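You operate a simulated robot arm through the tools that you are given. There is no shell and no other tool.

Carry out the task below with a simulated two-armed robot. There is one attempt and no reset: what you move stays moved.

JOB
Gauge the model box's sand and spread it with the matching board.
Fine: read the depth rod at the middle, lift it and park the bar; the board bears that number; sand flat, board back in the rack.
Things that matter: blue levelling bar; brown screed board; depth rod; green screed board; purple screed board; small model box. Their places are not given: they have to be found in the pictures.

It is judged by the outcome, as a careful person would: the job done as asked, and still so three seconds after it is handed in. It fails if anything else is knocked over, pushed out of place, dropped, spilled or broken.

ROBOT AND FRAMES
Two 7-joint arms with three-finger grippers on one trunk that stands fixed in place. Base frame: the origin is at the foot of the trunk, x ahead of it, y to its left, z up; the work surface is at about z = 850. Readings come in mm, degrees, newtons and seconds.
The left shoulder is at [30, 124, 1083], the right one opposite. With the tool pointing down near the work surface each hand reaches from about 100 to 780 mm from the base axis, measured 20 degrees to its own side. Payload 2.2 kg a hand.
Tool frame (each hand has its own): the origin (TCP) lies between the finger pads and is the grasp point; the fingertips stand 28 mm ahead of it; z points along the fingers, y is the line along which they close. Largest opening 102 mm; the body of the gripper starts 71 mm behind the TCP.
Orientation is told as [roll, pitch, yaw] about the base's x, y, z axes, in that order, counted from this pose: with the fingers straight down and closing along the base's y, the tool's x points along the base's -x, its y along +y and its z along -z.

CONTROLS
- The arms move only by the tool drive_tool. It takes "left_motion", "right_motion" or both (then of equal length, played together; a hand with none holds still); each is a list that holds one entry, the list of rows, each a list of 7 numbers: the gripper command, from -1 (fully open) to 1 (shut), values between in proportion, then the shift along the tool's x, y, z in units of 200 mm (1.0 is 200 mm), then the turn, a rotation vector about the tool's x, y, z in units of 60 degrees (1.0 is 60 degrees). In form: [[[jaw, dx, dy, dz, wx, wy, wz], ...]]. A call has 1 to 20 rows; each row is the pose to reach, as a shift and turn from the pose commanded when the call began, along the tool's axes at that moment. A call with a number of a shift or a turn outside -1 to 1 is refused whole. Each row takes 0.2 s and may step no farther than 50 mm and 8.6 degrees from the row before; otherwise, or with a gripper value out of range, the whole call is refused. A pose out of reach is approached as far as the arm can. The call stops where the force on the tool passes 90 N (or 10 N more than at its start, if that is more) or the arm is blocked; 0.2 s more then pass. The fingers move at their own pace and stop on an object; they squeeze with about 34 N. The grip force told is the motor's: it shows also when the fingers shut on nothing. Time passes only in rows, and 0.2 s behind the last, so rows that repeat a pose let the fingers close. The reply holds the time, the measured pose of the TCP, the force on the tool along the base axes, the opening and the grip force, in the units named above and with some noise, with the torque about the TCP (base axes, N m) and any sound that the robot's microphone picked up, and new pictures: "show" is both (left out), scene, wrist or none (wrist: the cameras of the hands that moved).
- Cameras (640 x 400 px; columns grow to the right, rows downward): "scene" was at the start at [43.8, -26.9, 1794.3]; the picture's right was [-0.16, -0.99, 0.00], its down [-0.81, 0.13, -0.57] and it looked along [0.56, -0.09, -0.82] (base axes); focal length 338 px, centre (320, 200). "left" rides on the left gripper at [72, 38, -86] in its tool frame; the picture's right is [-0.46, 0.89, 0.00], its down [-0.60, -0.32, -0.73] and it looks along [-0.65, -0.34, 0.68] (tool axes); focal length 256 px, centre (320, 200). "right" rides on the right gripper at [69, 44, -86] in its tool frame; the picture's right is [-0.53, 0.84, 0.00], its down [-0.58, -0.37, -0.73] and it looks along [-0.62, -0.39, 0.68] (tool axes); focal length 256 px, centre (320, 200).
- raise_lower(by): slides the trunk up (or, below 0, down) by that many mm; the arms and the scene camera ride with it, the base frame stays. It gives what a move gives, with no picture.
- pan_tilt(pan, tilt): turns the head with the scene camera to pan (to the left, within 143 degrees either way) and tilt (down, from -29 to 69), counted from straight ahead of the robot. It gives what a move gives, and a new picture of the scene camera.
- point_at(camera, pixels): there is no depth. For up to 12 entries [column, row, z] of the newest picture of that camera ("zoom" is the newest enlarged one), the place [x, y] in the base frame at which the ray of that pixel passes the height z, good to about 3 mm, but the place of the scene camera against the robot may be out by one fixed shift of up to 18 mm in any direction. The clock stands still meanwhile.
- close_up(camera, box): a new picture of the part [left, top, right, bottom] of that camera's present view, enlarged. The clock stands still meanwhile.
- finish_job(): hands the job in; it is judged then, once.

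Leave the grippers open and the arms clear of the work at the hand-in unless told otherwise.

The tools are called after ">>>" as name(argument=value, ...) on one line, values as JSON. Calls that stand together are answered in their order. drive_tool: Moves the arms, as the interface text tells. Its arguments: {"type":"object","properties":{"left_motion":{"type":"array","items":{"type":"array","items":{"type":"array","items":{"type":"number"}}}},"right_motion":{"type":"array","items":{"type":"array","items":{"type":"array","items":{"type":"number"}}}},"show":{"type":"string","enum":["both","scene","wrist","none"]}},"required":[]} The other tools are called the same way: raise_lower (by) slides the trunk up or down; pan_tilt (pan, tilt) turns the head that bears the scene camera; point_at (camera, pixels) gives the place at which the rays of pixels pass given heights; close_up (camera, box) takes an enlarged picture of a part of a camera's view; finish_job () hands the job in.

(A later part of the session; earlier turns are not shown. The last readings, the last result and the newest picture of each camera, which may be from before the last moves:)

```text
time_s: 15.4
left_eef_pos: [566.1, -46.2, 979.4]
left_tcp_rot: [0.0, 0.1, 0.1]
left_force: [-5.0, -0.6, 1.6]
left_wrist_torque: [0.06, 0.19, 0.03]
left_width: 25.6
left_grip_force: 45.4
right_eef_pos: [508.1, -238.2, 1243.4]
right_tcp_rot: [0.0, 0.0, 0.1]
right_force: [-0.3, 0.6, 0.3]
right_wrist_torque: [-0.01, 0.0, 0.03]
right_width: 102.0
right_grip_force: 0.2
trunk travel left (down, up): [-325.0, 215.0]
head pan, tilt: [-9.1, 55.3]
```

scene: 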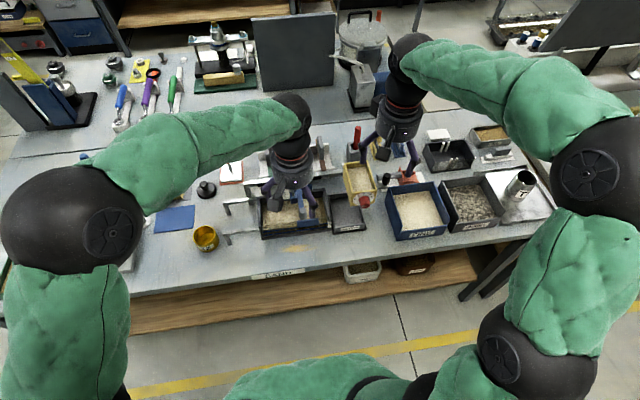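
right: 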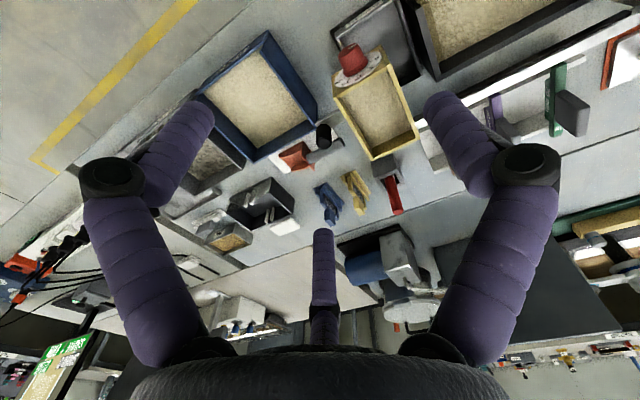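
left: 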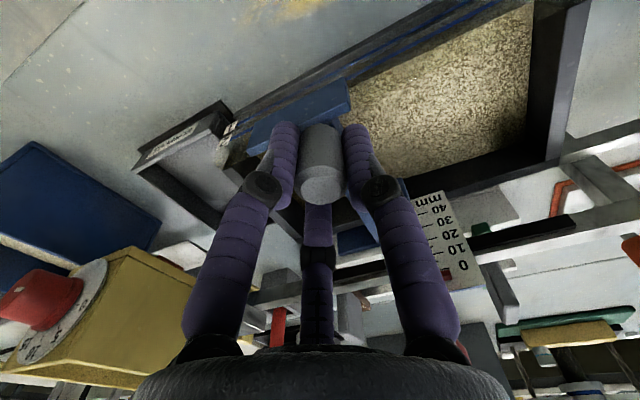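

The knob is gripped. I'll nudge it +7 mm, release, rise clear of the red knob, and move over the rod.

>>> drive_tool(left_motion=[[[1, 0, 0.018, 0, 0, 0, 0], [1, 0, 0.036, 0, 0, 0, 0], [1, 0, 0.036, 0, 0, 0, 0], [-1, 0, 0.036, 0, 0, 0, 0], [-1, 0, 0.036, 0, 0, 0, 0], [-1, 0, 0.036, 0, 0, 0, 0], [-1, 0, 0.036, -0.2, 0, 0, 0], [-1, 0, 0.036, -0.4, 0, 0, 0], [-1, 0, 0.036, -0.6, 0, 0, 0], [-1, 0, 0.036, -0.8, 0, 0, 0], [-1, 0, 0.036, -0.8, 0, 0, 0]]])

>>> close_up(camera="left", box=[240, 40, 440, 240])

```text
time_s: 17.8
left_eef_pos: [565.9, -37.4, 1137.9]
left_tcp_rot: [0.0, 0.0, 0.0]
left_force: [1.0, -0.3, -0.6]
left_wrist_torque: [-0.02, 0.0, 0.0]
left_width: 101.9
left_grip_force: 0.0
right_eef_pos: [508.6, -237.8, 1244.3]
right_tcp_rot: [0.1, 0.0, 0.1]
right_force: [0.0, -0.4, -0.6]
right_wrist_torque: [-0.03, 0.03, 0.0]
right_width: 101.8
right_grip_force: 0.1
trunk travel left (down, up): [-325.0, 215.0]
head pan, tilt: [-9.1, 55.3]
```

scene: 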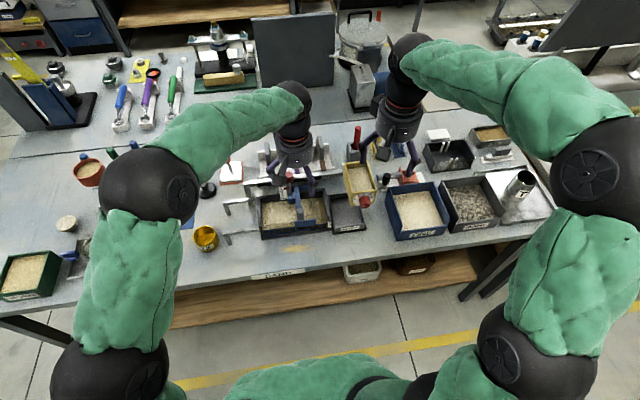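
left: 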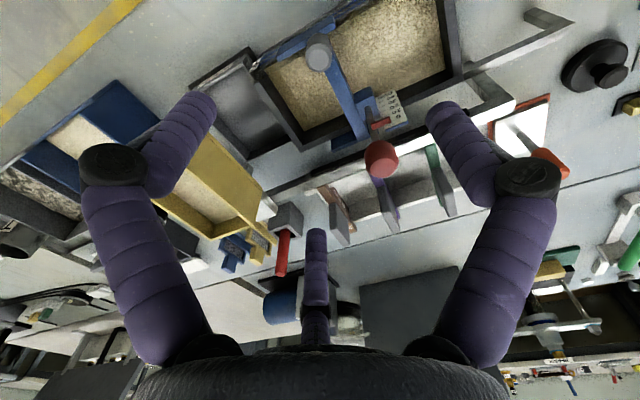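

```text
2.00 times, centred on (340, 140) of left
```

zoom: 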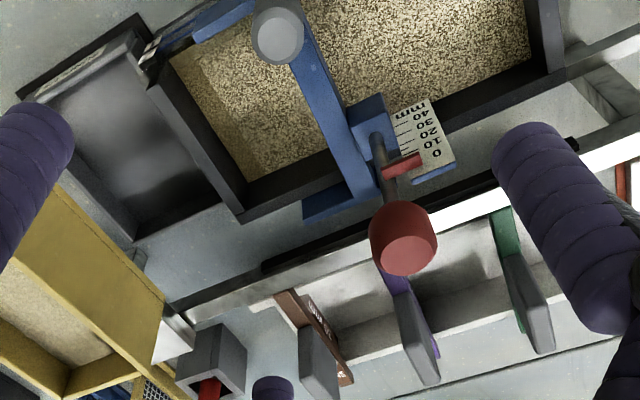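

>>> point_at(camera="zoom", pixels=[[408, 254, 1050], [408, 254, 1060], [408, 254, 1040], [376, 150, 960], [376, 150, 980], [280, 40, 980], [398, 165, 1010], [420, 145, 1010], [235, 160, 930], [548, 70, 920], [165, 75, 920], [241, 205, 920]])

```text
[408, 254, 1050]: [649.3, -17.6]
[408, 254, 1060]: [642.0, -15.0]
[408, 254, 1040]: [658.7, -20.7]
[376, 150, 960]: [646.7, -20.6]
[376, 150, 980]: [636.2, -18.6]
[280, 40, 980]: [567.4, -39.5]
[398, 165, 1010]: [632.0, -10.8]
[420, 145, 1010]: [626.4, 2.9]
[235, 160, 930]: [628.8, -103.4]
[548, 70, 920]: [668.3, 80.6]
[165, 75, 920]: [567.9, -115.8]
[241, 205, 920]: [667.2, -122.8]
```

The rod axis is about (642,−17) and the knob top about 1057. I'll move above it and descend partway to check alignment.

>>> drive_tool(left_motion=[[[-1, -0.19, 0.055, 0, 0, 0, 0], [-1, -0.38, 0.11, 0, 0, 0, 0], [-1, -0.38, 0.11, 0.12, 0, 0, 0], [-1, -0.38, 0.11, 0.12, 0, 0, 0]]], show="wrist")

>>> close_up(camera="left", box=[220, 60, 420, 260])

```text
time_s: 18.8
left_eef_pos: [644.3, -14.8, 1115.2]
left_tcp_rot: [0.0, 0.0, 0.0]
left_force: [-0.1, -0.1, -0.5]
left_wrist_torque: [-0.01, -0.03, -0.01]
left_width: 102.1
left_grip_force: 0.1
right_eef_pos: [509.1, -237.3, 1245.6]
right_tcp_rot: [0.0, 0.0, 0.1]
right_force: [0.9, 0.2, -0.2]
right_wrist_torque: [0.0, 0.03, 0.0]
right_width: 102.1
right_grip_force: 0.0
trunk travel left (down, up): [-325.0, 215.0]
head pan, tilt: [-9.1, 55.3]
```

left: 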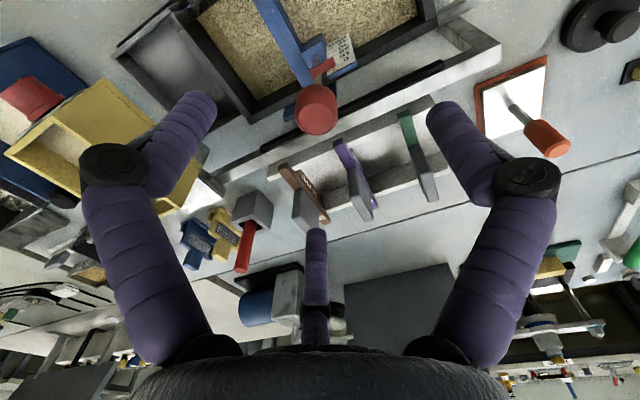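

```text
2.00 times, centred on (320, 160) of left
```

zoom: 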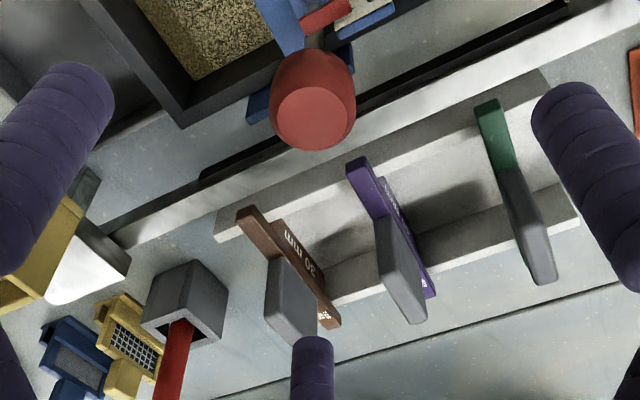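

Brown reads 30 mm, green 20 and purple 40. The red knob lines up with the tool axis, so I'll descend to z≈1053 and close on it.

>>> drive_tool(left_motion=[[[-1, 0, 0, 0.15, 0, 0, 0], [-1, 0, 0, 0.31, 0, 0, 0], [-1, 0, 0, 0.31, 0, 0, 0], [1, 0, 0, 0.31, 0, 0, 0], [1, 0, 0, 0.31, 0, 0, 0], [1, 0, 0, 0.31, 0, 0, 0], [1, 0, 0, 0.31, 0, 0, 0]]])

>>> close_up(camera="scene", box=[230, 140, 370, 240])

>>> close_up(camera="left", box=[220, 60, 420, 260])

```text
time_s: 20.4
left_eef_pos: [644.1, -15.2, 1052.6]
left_tcp_rot: [-0.1, 0.0, 0.0]
left_force: [-0.6, -0.5, 0.1]
left_wrist_torque: [0.14, 0.21, 0.04]
left_width: 26.2
left_grip_force: 44.9
right_eef_pos: [508.7, -239.0, 1244.3]
right_tcp_rot: [0.0, 0.1, 0.0]
right_force: [0.1, 0.4, 0.3]
right_wrist_torque: [-0.02, -0.02, -0.04]
right_width: 102.0
right_grip_force: 0.0
trunk travel left (down, up): [-325.0, 215.0]
head pan, tilt: [-9.1, 55.3]
```

scene: 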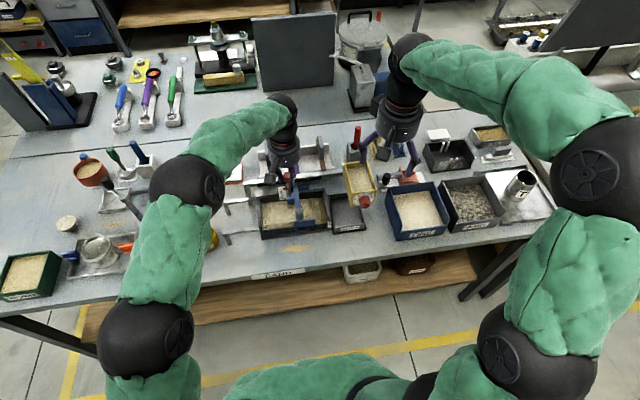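
left: 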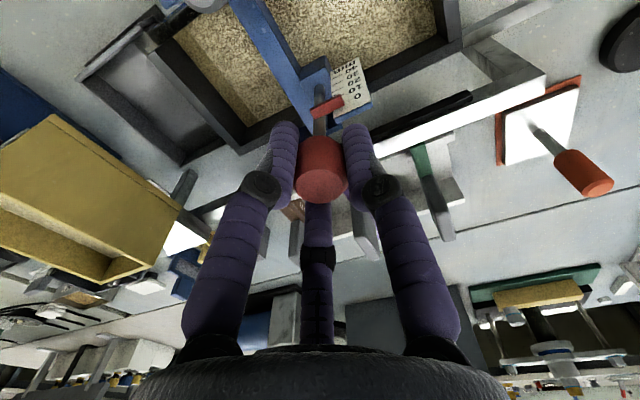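

```text
4.00 times, centred on (300, 190) of scene
```

zoom: 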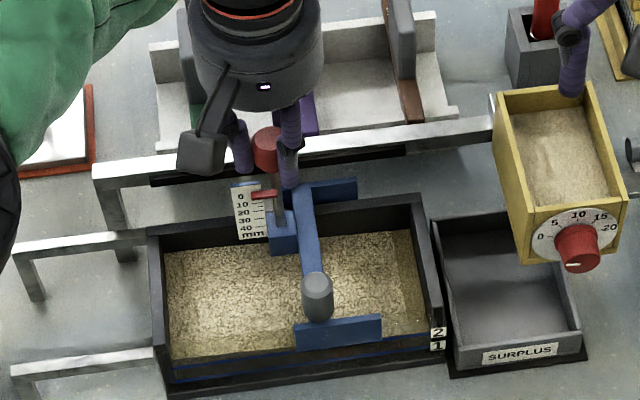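

```text
2.00 times, centred on (320, 160) of left
```

zoom: 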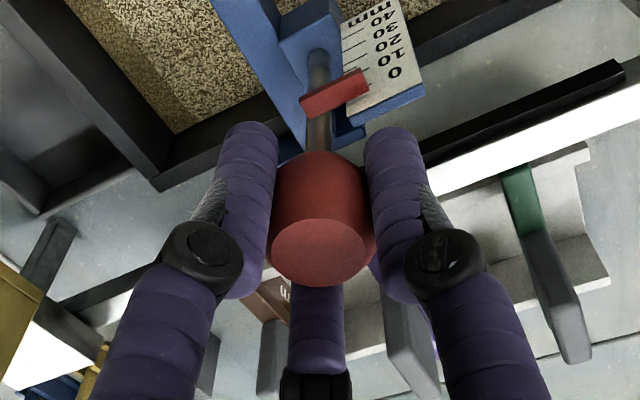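

The red knob is held at 26 mm and the scene view shows the pointer at 0. I'll lower the rod gently in small steps, watching the force.

>>> drive_tool(left_motion=[[[1, 0, 0, 0.02, 0, 0, 0], [1, 0, 0, 0.04, 0, 0, 0], [1, 0, 0, 0.06, 0, 0, 0], [1, 0, 0, 0.075, 0, 0, 0], [1, 0, 0, 0.075, 0, 0, 0]]], show="scene")

>>> close_up(camera="scene", box=[260, 160, 330, 210])

```text
time_s: 21.6
left_eef_pos: [643.8, -15.5, 1041.5]
left_tcp_rot: [-0.1, -0.1, 0.1]
left_force: [11.7, 0.6, 0.3]
left_wrist_torque: [-0.01, -0.85, 0.23]
left_width: 26.4
left_grip_force: 44.4
right_eef_pos: [509.7, -238.2, 1244.1]
right_tcp_rot: [-0.1, 0.3, 0.0]
right_force: [0.0, 1.1, -0.4]
right_wrist_torque: [-0.01, -0.01, 0.02]
right_width: 102.0
right_grip_force: 0.0
trunk travel left (down, up): [-325.0, 215.0]
head pan, tilt: [-9.1, 55.3]
```

scene: 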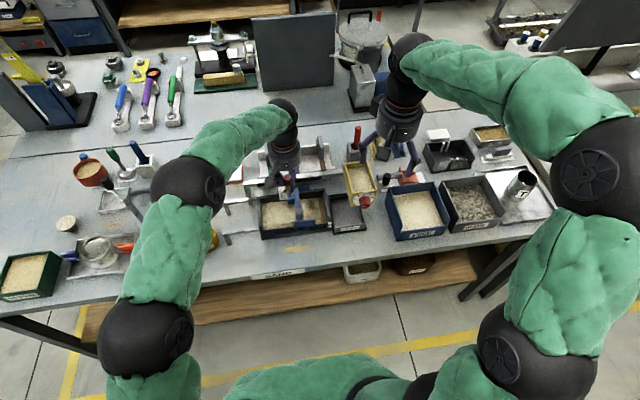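

```text
8.00 times, centred on (295, 185) of scene
```

zoom: 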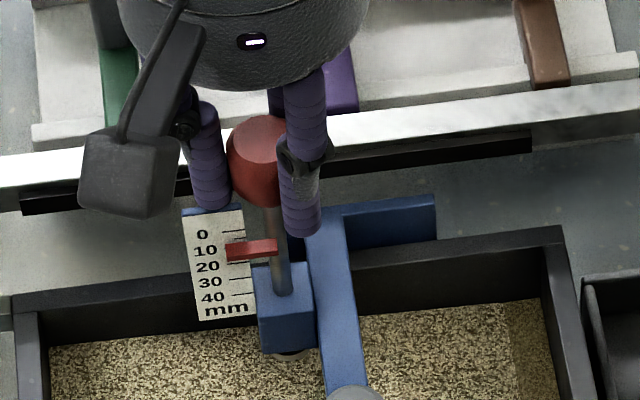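

The pointer moves 1:1 and now sits near 12. I'll continue down in 2 mm steps.

>>> drive_tool(left_motion=[[[1, 0, 0, 0.01, 0, 0, 0], [1, 0, 0, 0.02, 0, 0, 0], [1, 0, 0, 0.03, 0, 0, 0], [1, 0, 0, 0.035, 0, 0, 0], [1, 0, 0, 0.035, 0, 0, 0]]], show="none")

>>> close_up(camera="scene", box=[260, 160, 330, 210])

```text
time_s: 22.8
left_eef_pos: [643.8, -15.2, 1037.3]
left_tcp_rot: [-0.1, -0.3, 0.2]
left_force: [15.7, -0.8, 25.8]
left_wrist_torque: [0.5, 0.55, -0.15]
left_width: 26.3
left_grip_force: 44.9
right_eef_pos: [508.4, -239.0, 1244.8]
right_tcp_rot: [0.0, 0.0, 0.1]
right_force: [0.1, -0.2, 0.1]
right_wrist_torque: [0.0, 0.01, 0.0]
right_width: 102.1
right_grip_force: 0.0
trunk travel left (down, up): [-325.0, 215.0]
head pan, tilt: [-9.1, 55.3]
```

```text
8.00 times, centred on (295, 185) of scene
```

zoom: 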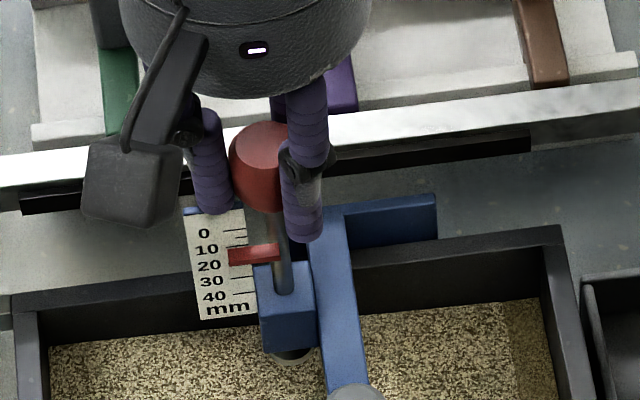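

Resistance of ~26 N appeared with the pointer only near 15. That may be a finger touching the scale plate rather than the rod on sand, so I'll look closely from the wrist camera.

>>> close_up(camera="left", box=[240, 60, 420, 220])

>>> close_up(camera="right", box=[400, 0, 640, 160])

```text
2.50 times, centred on (330, 140) of left
```

zoom: 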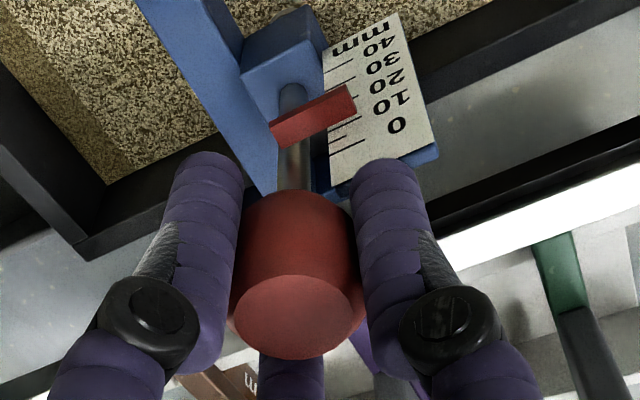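

```text
2.50 times, centred on (520, 80) of right
```

zoom: 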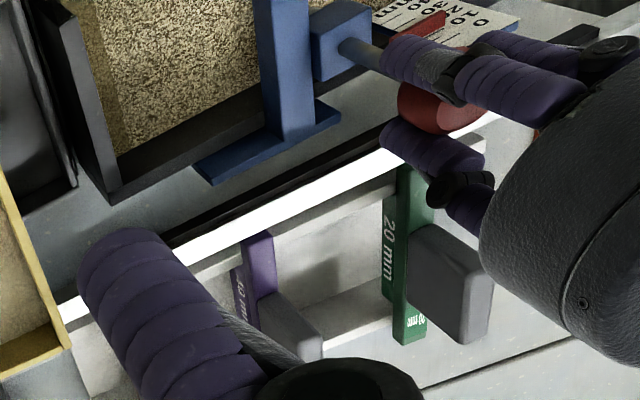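

The left finger is resting on the scale plate's top edge, so this isn't sand contact. I'll back up a little, release, rise, close the fingers, and then push the knob from above with the closed fingertips so nothing meets the plate.

>>> drive_tool(left_motion=[[[1, 0, 0, -0.02, 0, 0, 0], [1, 0, 0, -0.035, 0, 0, 0], [1, 0, 0, -0.035, 0, 0, 0], [-1, 0, 0, -0.035, 0, 0, 0], [-1, 0, 0, -0.035, 0, 0, 0], [-1, 0, 0, -0.035, 0, 0, 0], [-1, 0, 0, -0.2, 0, 0, 0], [-1, 0, 0, -0.35, 0, 0, 0], [1, 0, 0, -0.4, 0, 0, 0], [1, 0, 0, -0.4, 0, 0, 0], [1, 0, 0, -0.4, 0, 0, 0], [1, 0, 0, -0.4, 0, 0, 0]]])

>>> close_up(camera="scene", box=[260, 150, 330, 210])

>>> close_up(camera="left", box=[220, 20, 420, 220])

```text
time_s: 25.4
left_eef_pos: [643.2, -16.9, 1114.4]
left_tcp_rot: [-0.1, 0.0, 0.0]
left_force: [-1.0, 0.0, 0.2]
left_wrist_torque: [0.0, -0.01, 0.03]
left_width: 2.2
left_grip_force: 31.5
right_eef_pos: [508.4, -238.2, 1245.6]
right_tcp_rot: [0.0, 0.0, 0.0]
right_force: [0.0, -0.4, 0.2]
right_wrist_torque: [0.02, -0.01, -0.05]
right_width: 102.1
right_grip_force: 0.1
trunk travel left (down, up): [-325.0, 215.0]
head pan, tilt: [-9.1, 55.3]
```

scene: 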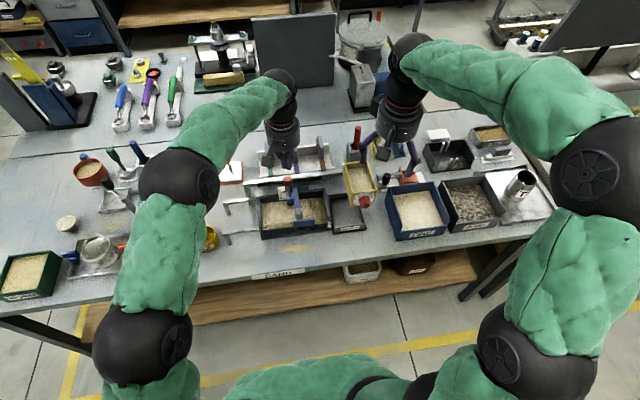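
left: 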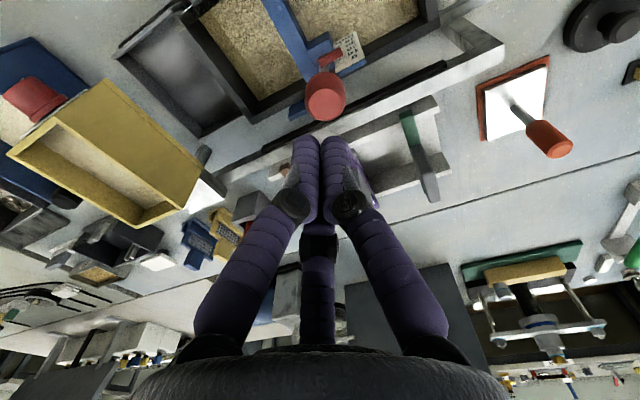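

```text
6.67 times, centred on (295, 180) of scene
```

zoom: 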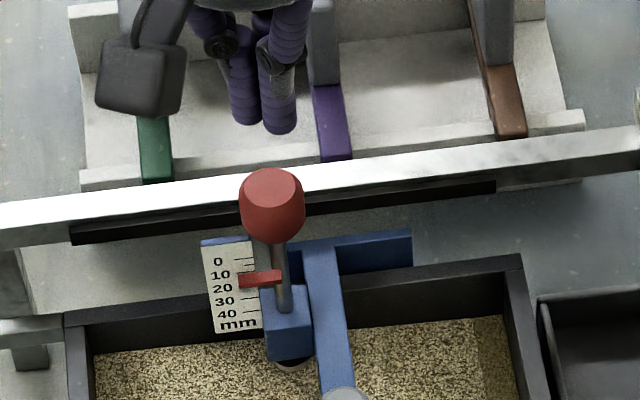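

```text
2.00 times, centred on (320, 120) of left
```

zoom: 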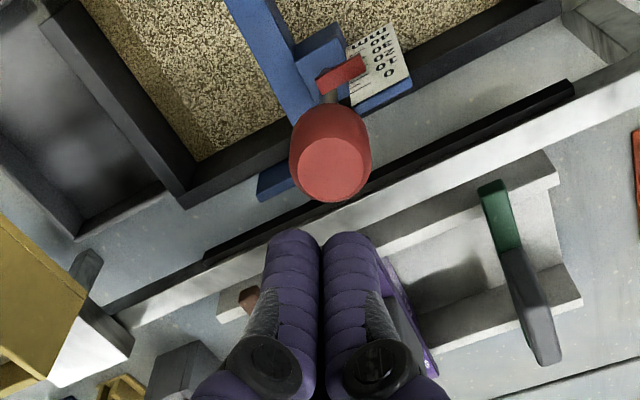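

The rod stays where it was left (about 15) by friction. Now I'll push down on the knob top with the closed fingertips, slowly.

>>> drive_tool(left_motion=[[[1, 0, 0, 0.1, 0, 0, 0], [1, 0, 0, 0.19, 0, 0, 0], [1, 0, 0, 0.21, 0, 0, 0], [1, 0, 0, 0.225, 0, 0, 0], [1, 0, 0, 0.24, 0, 0, 0], [1, 0, 0, 0.25, 0, 0, 0], [1, 0, 0, 0.25, 0, 0, 0]]], show="none")

>>> close_up(camera="scene", box=[260, 150, 330, 210])

```text
time_s: 27.0
left_eef_pos: [642.8, -16.4, 1062.9]
left_tcp_rot: [-0.1, 0.0, 0.0]
left_force: [0.5, 0.7, 0.7]
left_wrist_torque: [0.01, -0.05, -0.03]
left_width: 2.1
left_grip_force: 31.5
right_eef_pos: [508.4, -237.5, 1244.2]
right_tcp_rot: [0.1, 0.0, 0.1]
right_force: [0.3, -0.3, 0.4]
right_wrist_torque: [0.01, 0.02, 0.0]
right_width: 101.8
right_grip_force: 0.1
trunk travel left (down, up): [-325.0, 215.0]
head pan, tilt: [-9.1, 55.3]
```

```text
6.67 times, centred on (295, 180) of scene
```

zoom: 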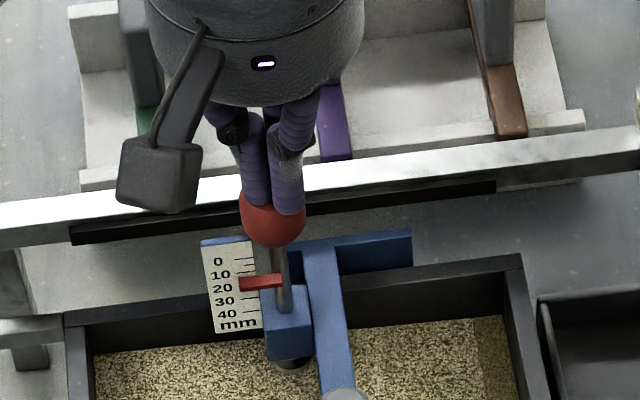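

Contact is made and the pointer is near 18 with almost no force. I'll continue in small steps.

>>> drive_tool(left_motion=[[[1, 0, 0, 0.01, 0, 0, 0], [1, 0, 0, 0.02, 0, 0, 0], [1, 0, 0, 0.03, 0, 0, 0], [1, 0, 0, 0.03, 0, 0, 0]]], show="none")

>>> close_up(camera="scene", box=[260, 150, 330, 210])

```text
time_s: 28.0
left_eef_pos: [641.1, -17.0, 1057.1]
left_tcp_rot: [-0.1, 0.0, 0.0]
left_force: [-0.9, 0.8, -0.2]
left_wrist_torque: [0.0, -0.02, 0.05]
left_width: 1.9
left_grip_force: 31.4
right_eef_pos: [507.8, -238.1, 1244.0]
right_tcp_rot: [0.0, -0.1, 0.0]
right_force: [-0.7, 0.1, -0.7]
right_wrist_torque: [0.0, 0.01, 0.01]
right_width: 101.9
right_grip_force: 0.1
trunk travel left (down, up): [-325.0, 215.0]
head pan, tilt: [-9.1, 55.3]
```

```text
6.67 times, centred on (295, 180) of scene
```

zoom: 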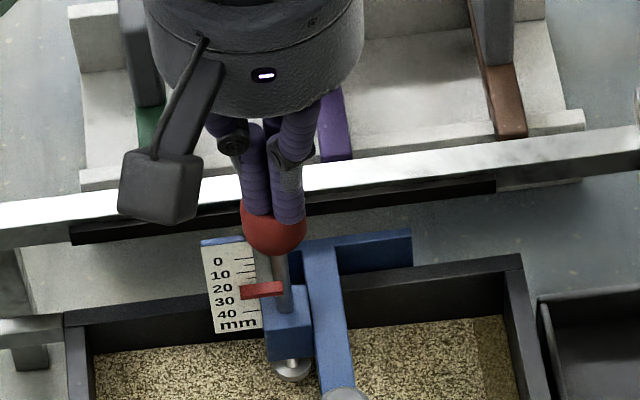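

The pointer is now around 24 with no resistance yet. I'll go on in 1–1.5 mm steps.

>>> drive_tool(left_motion=[[[1, 0, 0, 0.007, 0, 0, 0], [1, 0, 0, 0.014, 0, 0, 0], [1, 0, 0, 0.021, 0, 0, 0], [1, 0, 0, 0.021, 0, 0, 0]]], show="none")

>>> close_up(camera="scene", box=[260, 150, 330, 210])

```text
time_s: 29.0
left_eef_pos: [641.0, -15.4, 1050.7]
left_tcp_rot: [0.0, -0.1, 0.1]
left_force: [-0.4, 0.3, 0.3]
left_wrist_torque: [-0.01, 0.03, -0.01]
left_width: 2.2
left_grip_force: 31.4
right_eef_pos: [509.5, -237.6, 1244.4]
right_tcp_rot: [0.0, 0.0, 0.1]
right_force: [0.2, 0.0, -0.1]
right_wrist_torque: [0.02, -0.04, -0.01]
right_width: 102.1
right_grip_force: 0.1
trunk travel left (down, up): [-325.0, 215.0]
head pan, tilt: [-9.1, 55.3]
```

```text
6.67 times, centred on (295, 180) of scene
```

zoom: 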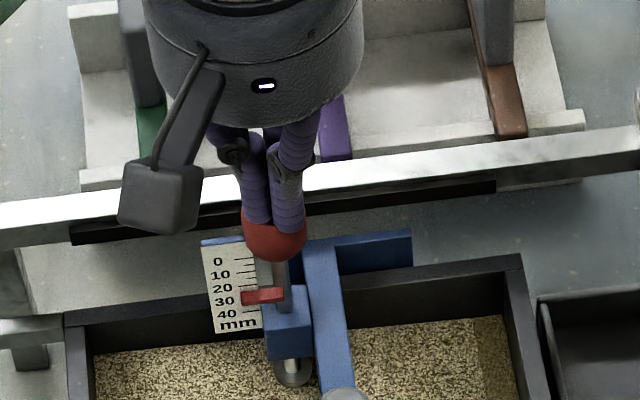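

The pointer is about 27 and still free. I'll continue.

>>> drive_tool(left_motion=[[[1, 0, 0, 0.006, 0, 0, 0], [1, 0, 0, 0.012, 0, 0, 0], [1, 0, 0, 0.018, 0, 0, 0], [1, 0, 0, 0.018, 0, 0, 0]]], show="none")

>>> close_up(camera="scene", box=[260, 150, 330, 210])

```text
time_s: 30.0
left_eef_pos: [641.0, -16.0, 1049.5]
left_tcp_rot: [0.0, 0.0, 0.0]
left_force: [-0.3, 1.1, 0.1]
left_wrist_torque: [-0.01, -0.02, 0.04]
left_width: 1.8
left_grip_force: 31.3
right_eef_pos: [508.8, -237.8, 1245.1]
right_tcp_rot: [-0.1, 0.0, 0.0]
right_force: [0.5, 0.5, -0.7]
right_wrist_torque: [0.01, -0.01, 0.03]
right_width: 101.9
right_grip_force: 0.0
trunk travel left (down, up): [-325.0, 215.0]
head pan, tilt: [-9.1, 55.3]
```

```text
6.67 times, centred on (295, 180) of scene
```

zoom: 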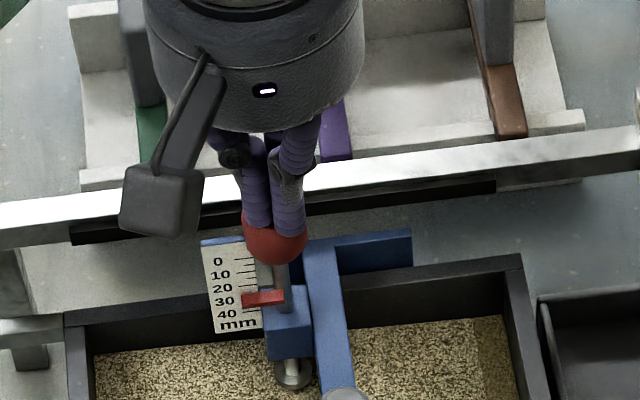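

>>> drive_tool(left_motion=[[[1, 0, 0, 0.006, 0, 0, 0], [1, 0, 0, 0.012, 0, 0, 0], [1, 0, 0, 0.018, 0, 0, 0], [1, 0, 0, 0.018, 0, 0, 0]]], show="none")

>>> close_up(camera="scene", box=[260, 150, 330, 210])

```text
time_s: 31.0
left_eef_pos: [640.9, -16.9, 1044.0]
left_tcp_rot: [0.0, 0.0, 0.0]
left_force: [-0.5, -0.1, -0.1]
left_wrist_torque: [-0.03, 0.05, -0.04]
left_width: 2.1
left_grip_force: 31.4
right_eef_pos: [507.5, -237.4, 1244.9]
right_tcp_rot: [0.0, 0.0, 0.2]
right_force: [-0.2, 0.4, 0.2]
right_wrist_torque: [-0.01, 0.0, 0.01]
right_width: 101.8
right_grip_force: 0.0
trunk travel left (down, up): [-325.0, 215.0]
head pan, tilt: [-9.1, 55.3]
```

```text
6.67 times, centred on (295, 180) of scene
```

zoom: 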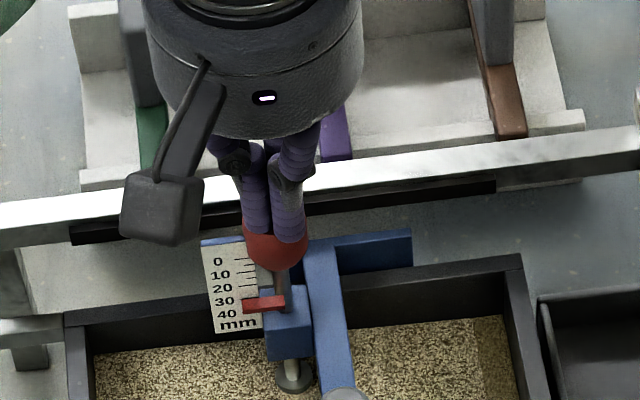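

The pointer has passed 30 and is still free. I'll continue gently.

>>> drive_tool(left_motion=[[[1, 0, 0, 0.006, 0, 0, 0], [1, 0, 0, 0.012, 0, 0, 0], [1, 0, 0, 0.018, 0, 0, 0], [1, 0, 0, 0.018, 0, 0, 0]]], show="none")

>>> close_up(camera="scene", box=[260, 150, 330, 210])

```text
time_s: 32.0
left_eef_pos: [641.8, -16.2, 1045.8]
left_tcp_rot: [-0.2, -0.4, 0.1]
left_force: [-0.9, 4.1, 16.5]
left_wrist_torque: [0.37, -0.03, 0.04]
left_width: 5.8
left_grip_force: 31.5
right_eef_pos: [507.9, -238.0, 1246.6]
right_tcp_rot: [0.0, 0.0, 0.1]
right_force: [0.2, 0.3, 0.1]
right_wrist_torque: [0.0, -0.01, 0.0]
right_width: 102.0
right_grip_force: 0.1
trunk travel left (down, up): [-325.0, 215.0]
head pan, tilt: [-9.1, 55.3]
```

```text
6.67 times, centred on (295, 180) of scene
```

zoom: 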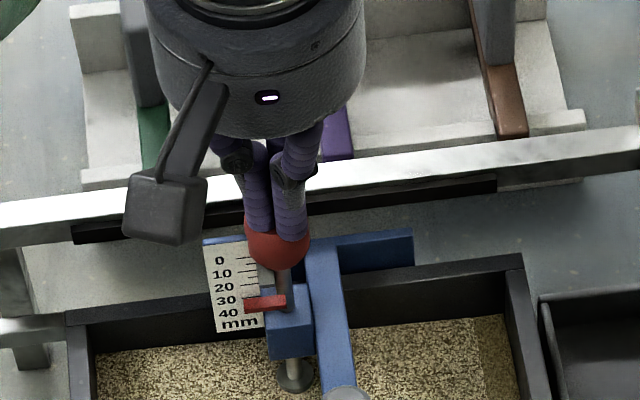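

Solid contact: 16 N and the rod no longer sinks. From this steep angle the pointer looks like 30-something, with parallax. I'll lift the hand away without touching the rod and read the scale from a lower, more level angle with the wrist camera.

>>> drive_tool(left_motion=[[[1, 0, 0, -0.1, 0, 0, 0], [1, 0, 0, -0.25, 0, 0, 0], [1, 0, 0, -0.38, 0, 0, 0], [1, 0.2, 0.07, -0.38, 0, 0, 0], [1, 0.4, 0.14, -0.38, 0, 0, 0], [1, 0.6, 0.21, -0.38, 0, 0, 0], [1, 0.8, 0.28, -0.38, 0, 0, 0], [1, 0.86, 0.3, -0.38, 0, 0, 0], [1, 0.86, 0.3, -0.38, 0, 0, 0]]])

>>> close_up(camera="scene", box=[260, 150, 330, 210])

```text
time_s: 34.0
left_eef_pos: [467.8, 44.1, 1120.3]
left_tcp_rot: [0.0, 0.0, 0.0]
left_force: [-0.1, 0.5, 0.3]
left_wrist_torque: [-0.03, 0.02, 0.01]
left_width: 2.0
left_grip_force: 31.8
right_eef_pos: [508.0, -237.2, 1244.2]
right_tcp_rot: [0.1, 0.1, 0.2]
right_force: [-0.7, 0.8, 0.4]
right_wrist_torque: [0.03, -0.03, 0.01]
right_width: 102.1
right_grip_force: 0.1
trunk travel left (down, up): [-325.0, 215.0]
head pan, tilt: [-9.1, 55.3]
```

scene: 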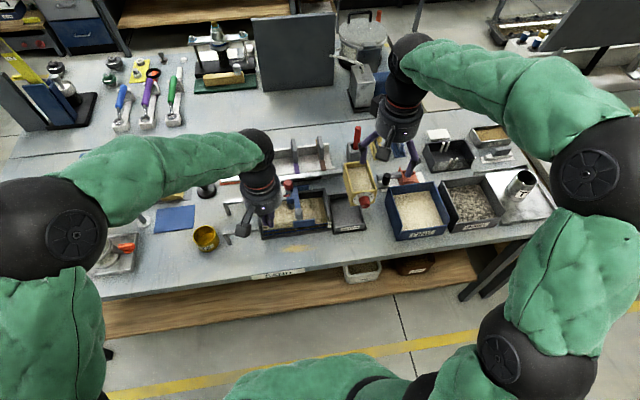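
left: 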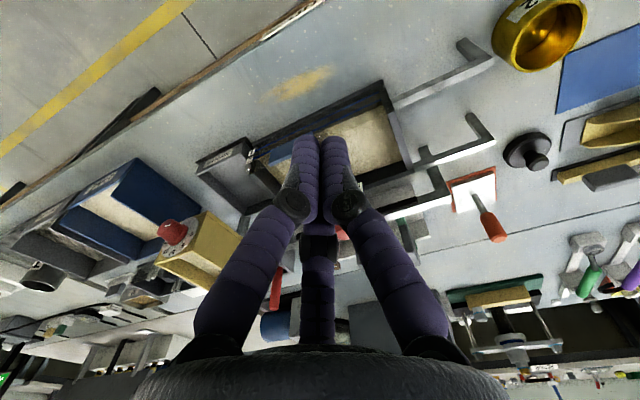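

```text
6.67 times, centred on (295, 180) of scene
```

zoom: 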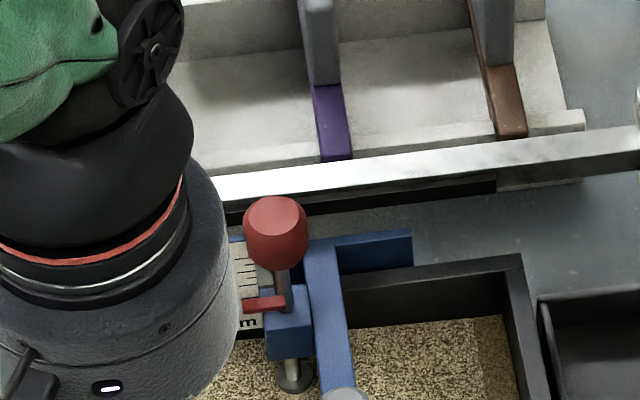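

Now I'll open the fingers to clear the camera view, tilt the hand 45° forward and lower it.

>>> drive_tool(left_motion=[[[-1, 0, 0, 0.05, 0, -0.125, 0], [-1, 0, 0, 0.12, 0, -0.25, 0], [-1, 0, 0, 0.19, 0, -0.375, 0], [-1, 0, 0, 0.26, 0, -0.5, 0], [-1, 0, 0, 0.33, 0, -0.625, 0], [-1, 0, 0, 0.4, 0, -0.75, 0], [-1, 0, 0, 0.4, 0, -0.75, 0]]])

>>> close_up(camera="left", box=[220, 60, 420, 240])

```text
time_s: 35.6
left_eef_pos: [468.5, 43.2, 1038.6]
left_tcp_rot: [0.0, -45.1, 0.1]
left_force: [0.6, -0.7, 0.0]
left_wrist_torque: [0.0, 0.0, 0.0]
left_width: 101.9
left_grip_force: 0.1
right_eef_pos: [508.2, -237.7, 1244.2]
right_tcp_rot: [0.0, 0.1, 0.0]
right_force: [-0.1, 0.6, 0.1]
right_wrist_torque: [-0.02, 0.0, 0.01]
right_width: 101.9
right_grip_force: 0.1
trunk travel left (down, up): [-325.0, 215.0]
head pan, tilt: [-9.1, 55.3]
```

scene: 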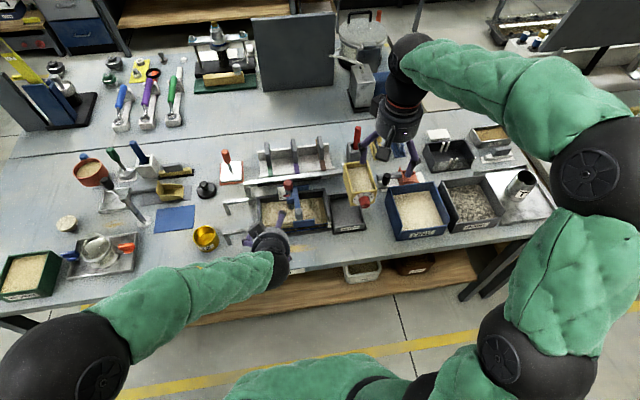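
left: 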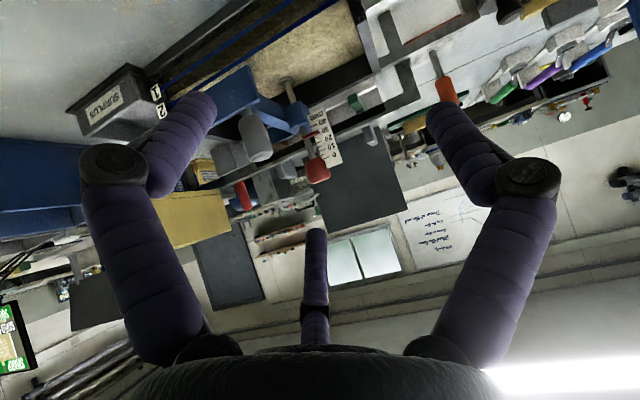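

```text
2.22 times, centred on (320, 150) of left
```

zoom: 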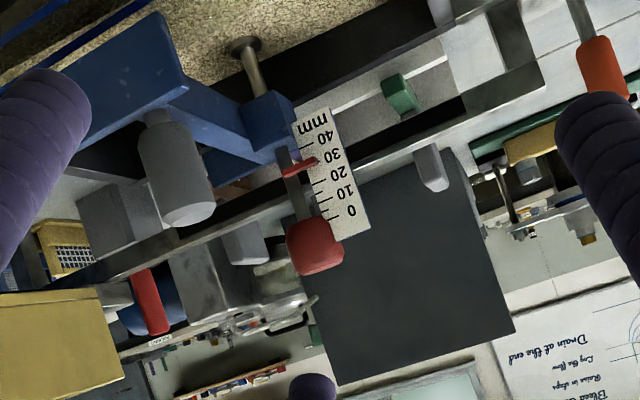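

>>> close_up(camera="left", box=[290, 90, 350, 190])

>>> close_up(camera="scene", box=[260, 170, 310, 210])

```text
4.00 times, centred on (320, 140) of left
```

zoom: 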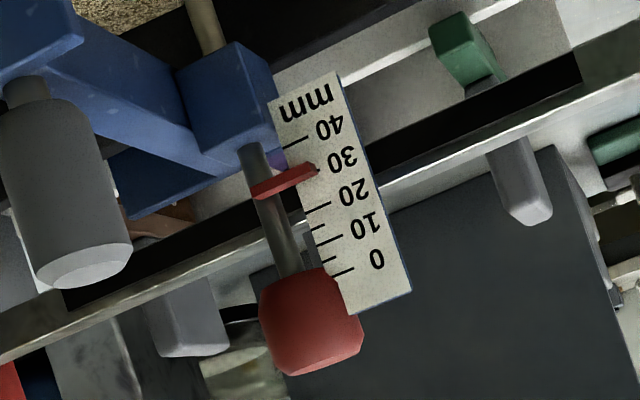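

```text
10.00 times, centred on (285, 190) of scene
```

zoom: 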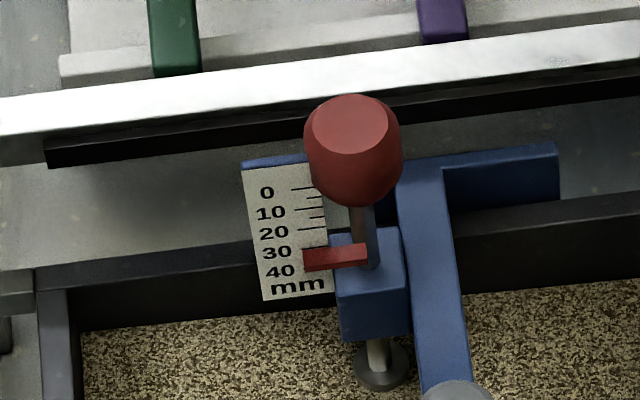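

In the level view the pointer covers the 30 tick: the 20 and 40 ticks are visible on either side, so the reading is 30 mm and the matching board is the brown "30 mm". The y-closing fingers would hit the plate, so I'll lift the rod with the hand yawed 90°. First I'll un-tilt and rise.

>>> drive_tool(left_motion=[[[-1, -0.06, 0, -0.06, 0, 0.125, 0], [-1, -0.12, 0, -0.12, 0, 0.25, 0], [-1, -0.18, 0, -0.18, 0, 0.375, 0], [-1, -0.24, 0, -0.24, 0, 0.5, 0], [-1, -0.3, 0, -0.3, 0, 0.625, 0], [-1, -0.354, 0, -0.354, 0, 0.752, 0], [-1, -0.354, 0, -0.354, 0, 0.752, 0]]], show="none")

>>> drive_tool(left_motion=[[[-1, 0, 0, 0, 0, 0, -0.13], [-1, 0, 0, 0, 0, 0, -0.26], [-1, 0, 0, 0, 0, 0, -0.39], [-1, 0, 0, 0, 0, 0, -0.52], [-1, 0, 0, 0, 0, 0, -0.65], [-1, 0, 0, 0, 0, 0, -0.75], [-1, 0, 0, 0, 0, 0, -0.75]]], show="scene")

```text
time_s: 37.2
left_eef_pos: [466.4, 40.8, 1138.5]
left_tcp_rot: [-0.1, 0.3, 0.0]
left_force: [0.3, -0.1, 0.7]
left_wrist_torque: [-0.01, 0.02, -0.03]
left_width: 101.9
left_grip_force: 0.0
right_eef_pos: [508.8, -237.2, 1245.9]
right_tcp_rot: [0.1, 0.0, 0.1]
right_force: [-0.3, 0.0, 0.4]
right_wrist_torque: [-0.01, -0.04, 0.01]
right_width: 101.8
right_grip_force: 0.1
trunk travel left (down, up): [-325.0, 215.0]
head pan, tilt: [-9.1, 55.3]
```

```text
time_s: 38.8
left_eef_pos: [470.6, 43.6, 1138.8]
left_tcp_rot: [0.1, 0.1, 45.1]
left_force: [-0.1, -0.4, 0.7]
left_wrist_torque: [0.0, -0.01, 0.01]
left_width: 102.0
left_grip_force: 0.1
right_eef_pos: [508.3, -238.4, 1244.3]
right_tcp_rot: [0.1, 0.0, 0.0]
right_force: [0.1, 0.0, 0.1]
right_wrist_torque: [-0.01, -0.01, 0.04]
right_width: 102.2
right_grip_force: 0.0
trunk travel left (down, up): [-325.0, 215.0]
head pan, tilt: [-9.1, 55.3]
```

scene: 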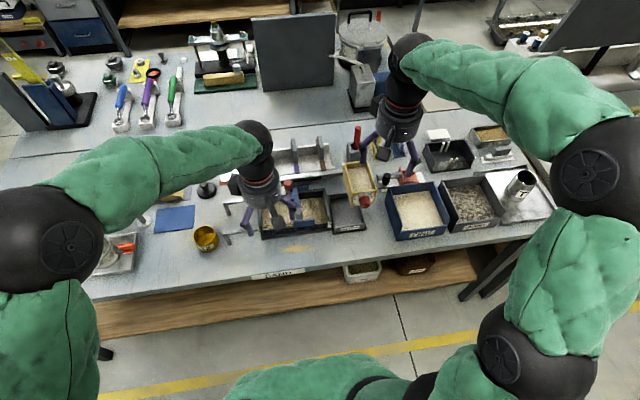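

The yaw works. I'll continue to 90°.

>>> drive_tool(left_motion=[[[-1, 0, 0, 0, 0, 0, -0.13], [-1, 0, 0, 0, 0, 0, -0.26], [-1, 0, 0, 0, 0, 0, -0.39], [-1, 0, 0, 0, 0, 0, -0.52], [-1, 0, 0, 0, 0, 0, -0.65], [-0.1, 0, 0, 0, 0, 0, -0.75], [-0.1, 0, 0, 0, 0, 0, -0.75]]], show="both")

```text
time_s: 40.4
left_eef_pos: [468.7, 43.3, 1139.4]
left_tcp_rot: [0.1, 0.0, 90.0]
left_force: [0.9, -0.8, -0.2]
left_wrist_torque: [0.0, -0.02, -0.02]
left_width: 56.3
left_grip_force: 0.1
right_eef_pos: [508.9, -238.5, 1244.9]
right_tcp_rot: [0.0, 0.0, 0.1]
right_force: [0.4, 0.4, 0.8]
right_wrist_torque: [-0.02, 0.01, -0.04]
right_width: 102.1
right_grip_force: 0.0
trunk travel left (down, up): [-325.0, 215.0]
head pan, tilt: [-9.1, 55.3]
```

scene: 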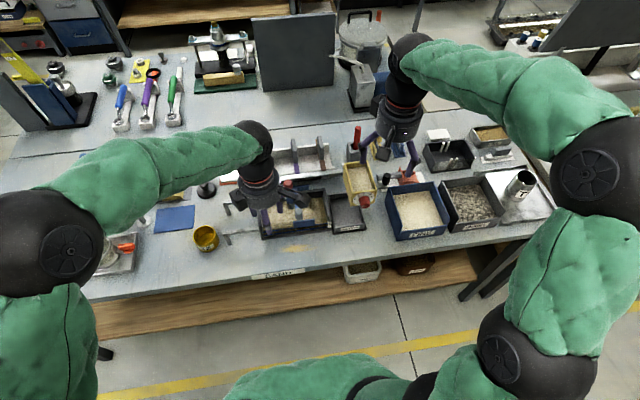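
left: 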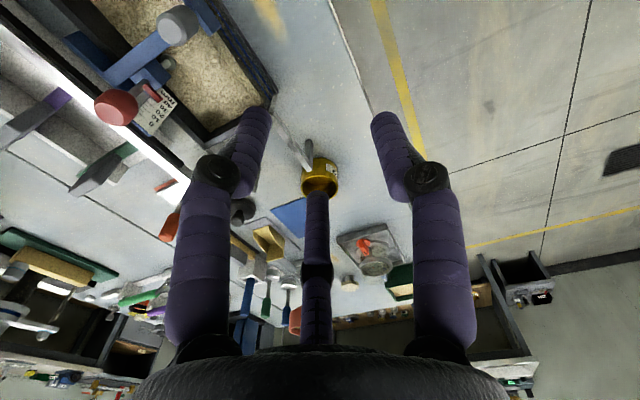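

At 90° the tool's x is base −y and its y is base −x. I'll move above the rod at (642,−17), staying high.

>>> drive_tool(left_motion=[[[-0.1, 0.08, -0.2, 0, 0, 0, 0], [-0.1, 0.15, -0.4, 0, 0, 0, 0], [-0.1, 0.22, -0.6, 0, 0, 0, 0], [-0.1, 0.3, -0.8, 0, 0, 0, 0], [-0.1, 0.3, -0.866, 0, 0, 0, 0], [-0.1, 0.3, -0.866, 0.15, 0, 0, 0], [-0.1, 0.3, -0.866, 0.25, 0, 0, 0], [-0.1, 0.3, -0.866, 0.25, 0, 0, 0]]], show="both")

>>> close_up(camera="left", box=[220, 20, 420, 220])

>>> close_up(camera="scene", box=[240, 140, 340, 210])

```text
time_s: 42.2
left_eef_pos: [642.8, -16.4, 1088.3]
left_tcp_rot: [0.1, 0.0, 90.0]
left_force: [0.0, 0.9, -0.3]
left_wrist_torque: [-0.02, 0.0, 0.02]
left_width: 56.2
left_grip_force: 0.2
right_eef_pos: [507.9, -238.9, 1244.7]
right_tcp_rot: [0.2, 0.1, 0.1]
right_force: [-0.7, -1.5, 0.1]
right_wrist_torque: [0.01, 0.02, 0.01]
right_width: 101.9
right_grip_force: 0.1
trunk travel left (down, up): [-325.0, 215.0]
head pan, tilt: [-9.1, 55.3]
```

scene: 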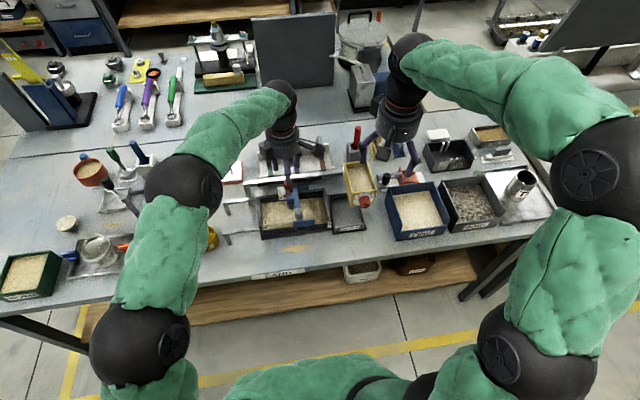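
left: 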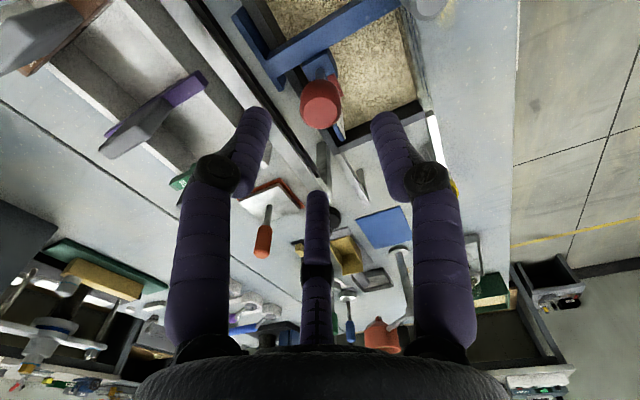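

```text
2.00 times, centred on (320, 120) of left
```

zoom: 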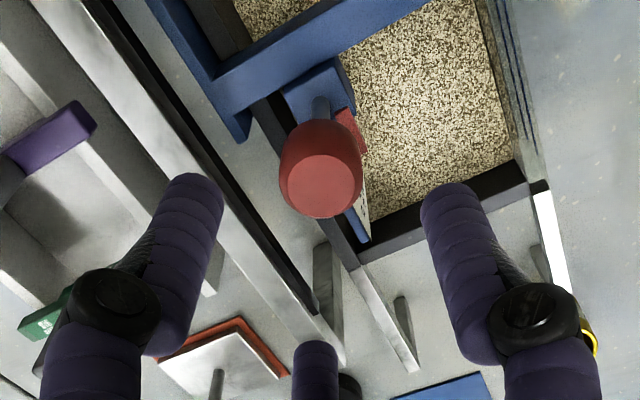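

```text
5.71 times, centred on (290, 175) of scene
```

zoom: 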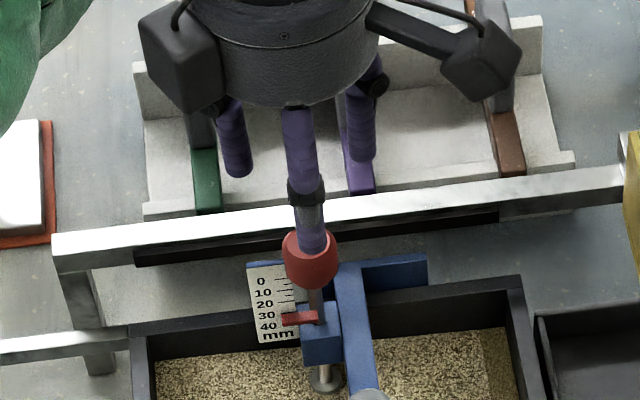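

The knob is centred under the tool, and the rail behind is lower than the fingertips will go. I'll descend to z≈1020 and close on the knob along x.

>>> drive_tool(left_motion=[[[-0.1, 0, 0, 0.15, 0, 0, 0], [-0.1, 0, 0, 0.3, 0, 0, 0], [-0.1, 0, 0, 0.34, 0, 0, 0], [-0.1, 0, 0, 0.34, 0, 0, 0], [1, 0, 0, 0.34, 0, 0, 0], [1, 0, 0, 0.34, 0, 0, 0], [1, 0, 0, 0.34, 0, 0, 0]]], show="wrist")

>>> close_up(camera="scene", box=[240, 140, 340, 210])

```text
time_s: 43.8
left_eef_pos: [644.7, -16.9, 1021.3]
left_tcp_rot: [0.0, 0.0, 90.1]
left_force: [7.9, 0.6, 0.8]
left_wrist_torque: [-0.34, -0.55, 0.01]
left_width: 26.6
left_grip_force: 45.5
right_eef_pos: [508.6, -237.5, 1243.8]
right_tcp_rot: [0.0, 0.1, 0.0]
right_force: [-0.7, -0.2, -0.6]
right_wrist_torque: [0.02, 0.01, 0.02]
right_width: 102.0
right_grip_force: 0.1
trunk travel left (down, up): [-325.0, 215.0]
head pan, tilt: [-9.1, 55.3]
```

left: 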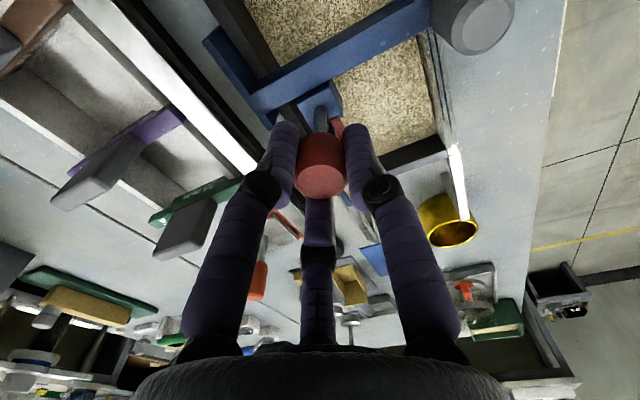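

```text
5.71 times, centred on (290, 175) of scene
```

zoom: 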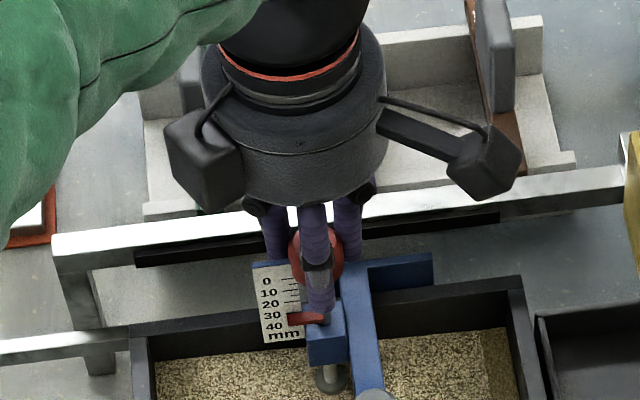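

The knob is gripped at 26.6 mm. I'll lift the rod slowly, first 28 mm.

>>> drive_tool(left_motion=[[[1, 0, 0, -0.025, 0, 0, 0], [1, 0, 0, -0.05, 0, 0, 0], [1, 0, 0, -0.075, 0, 0, 0], [1, 0, 0, -0.1, 0, 0, 0], [1, 0, 0, -0.125, 0, 0, 0], [1, 0, 0, -0.14, 0, 0, 0], [1, 0, 0, -0.14, 0, 0, 0]]], show="none")

>>> close_up(camera="scene", box=[240, 140, 340, 210])

```text
time_s: 45.4
left_eef_pos: [644.9, -17.4, 1048.2]
left_tcp_rot: [0.1, 0.0, 90.0]
left_force: [17.1, 1.0, -0.8]
left_wrist_torque: [0.17, -0.35, 0.05]
left_width: 26.3
left_grip_force: 44.9
right_eef_pos: [508.8, -237.4, 1243.7]
right_tcp_rot: [0.0, 0.2, 0.1]
right_force: [0.1, 0.4, 0.3]
right_wrist_torque: [-0.02, -0.02, 0.03]
right_width: 102.0
right_grip_force: 0.1
trunk travel left (down, up): [-325.0, 215.0]
head pan, tilt: [-9.1, 55.3]
```

```text
5.71 times, centred on (290, 175) of scene
```

zoom: 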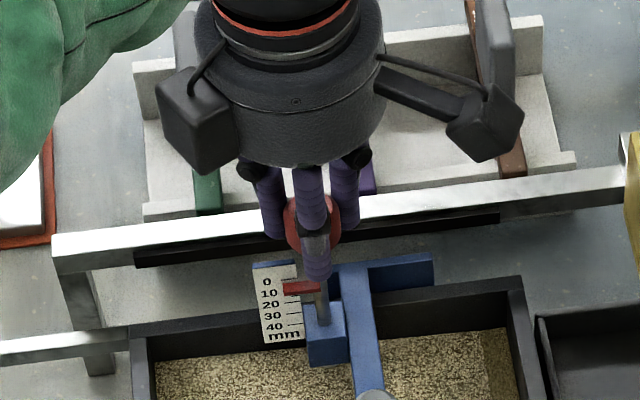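

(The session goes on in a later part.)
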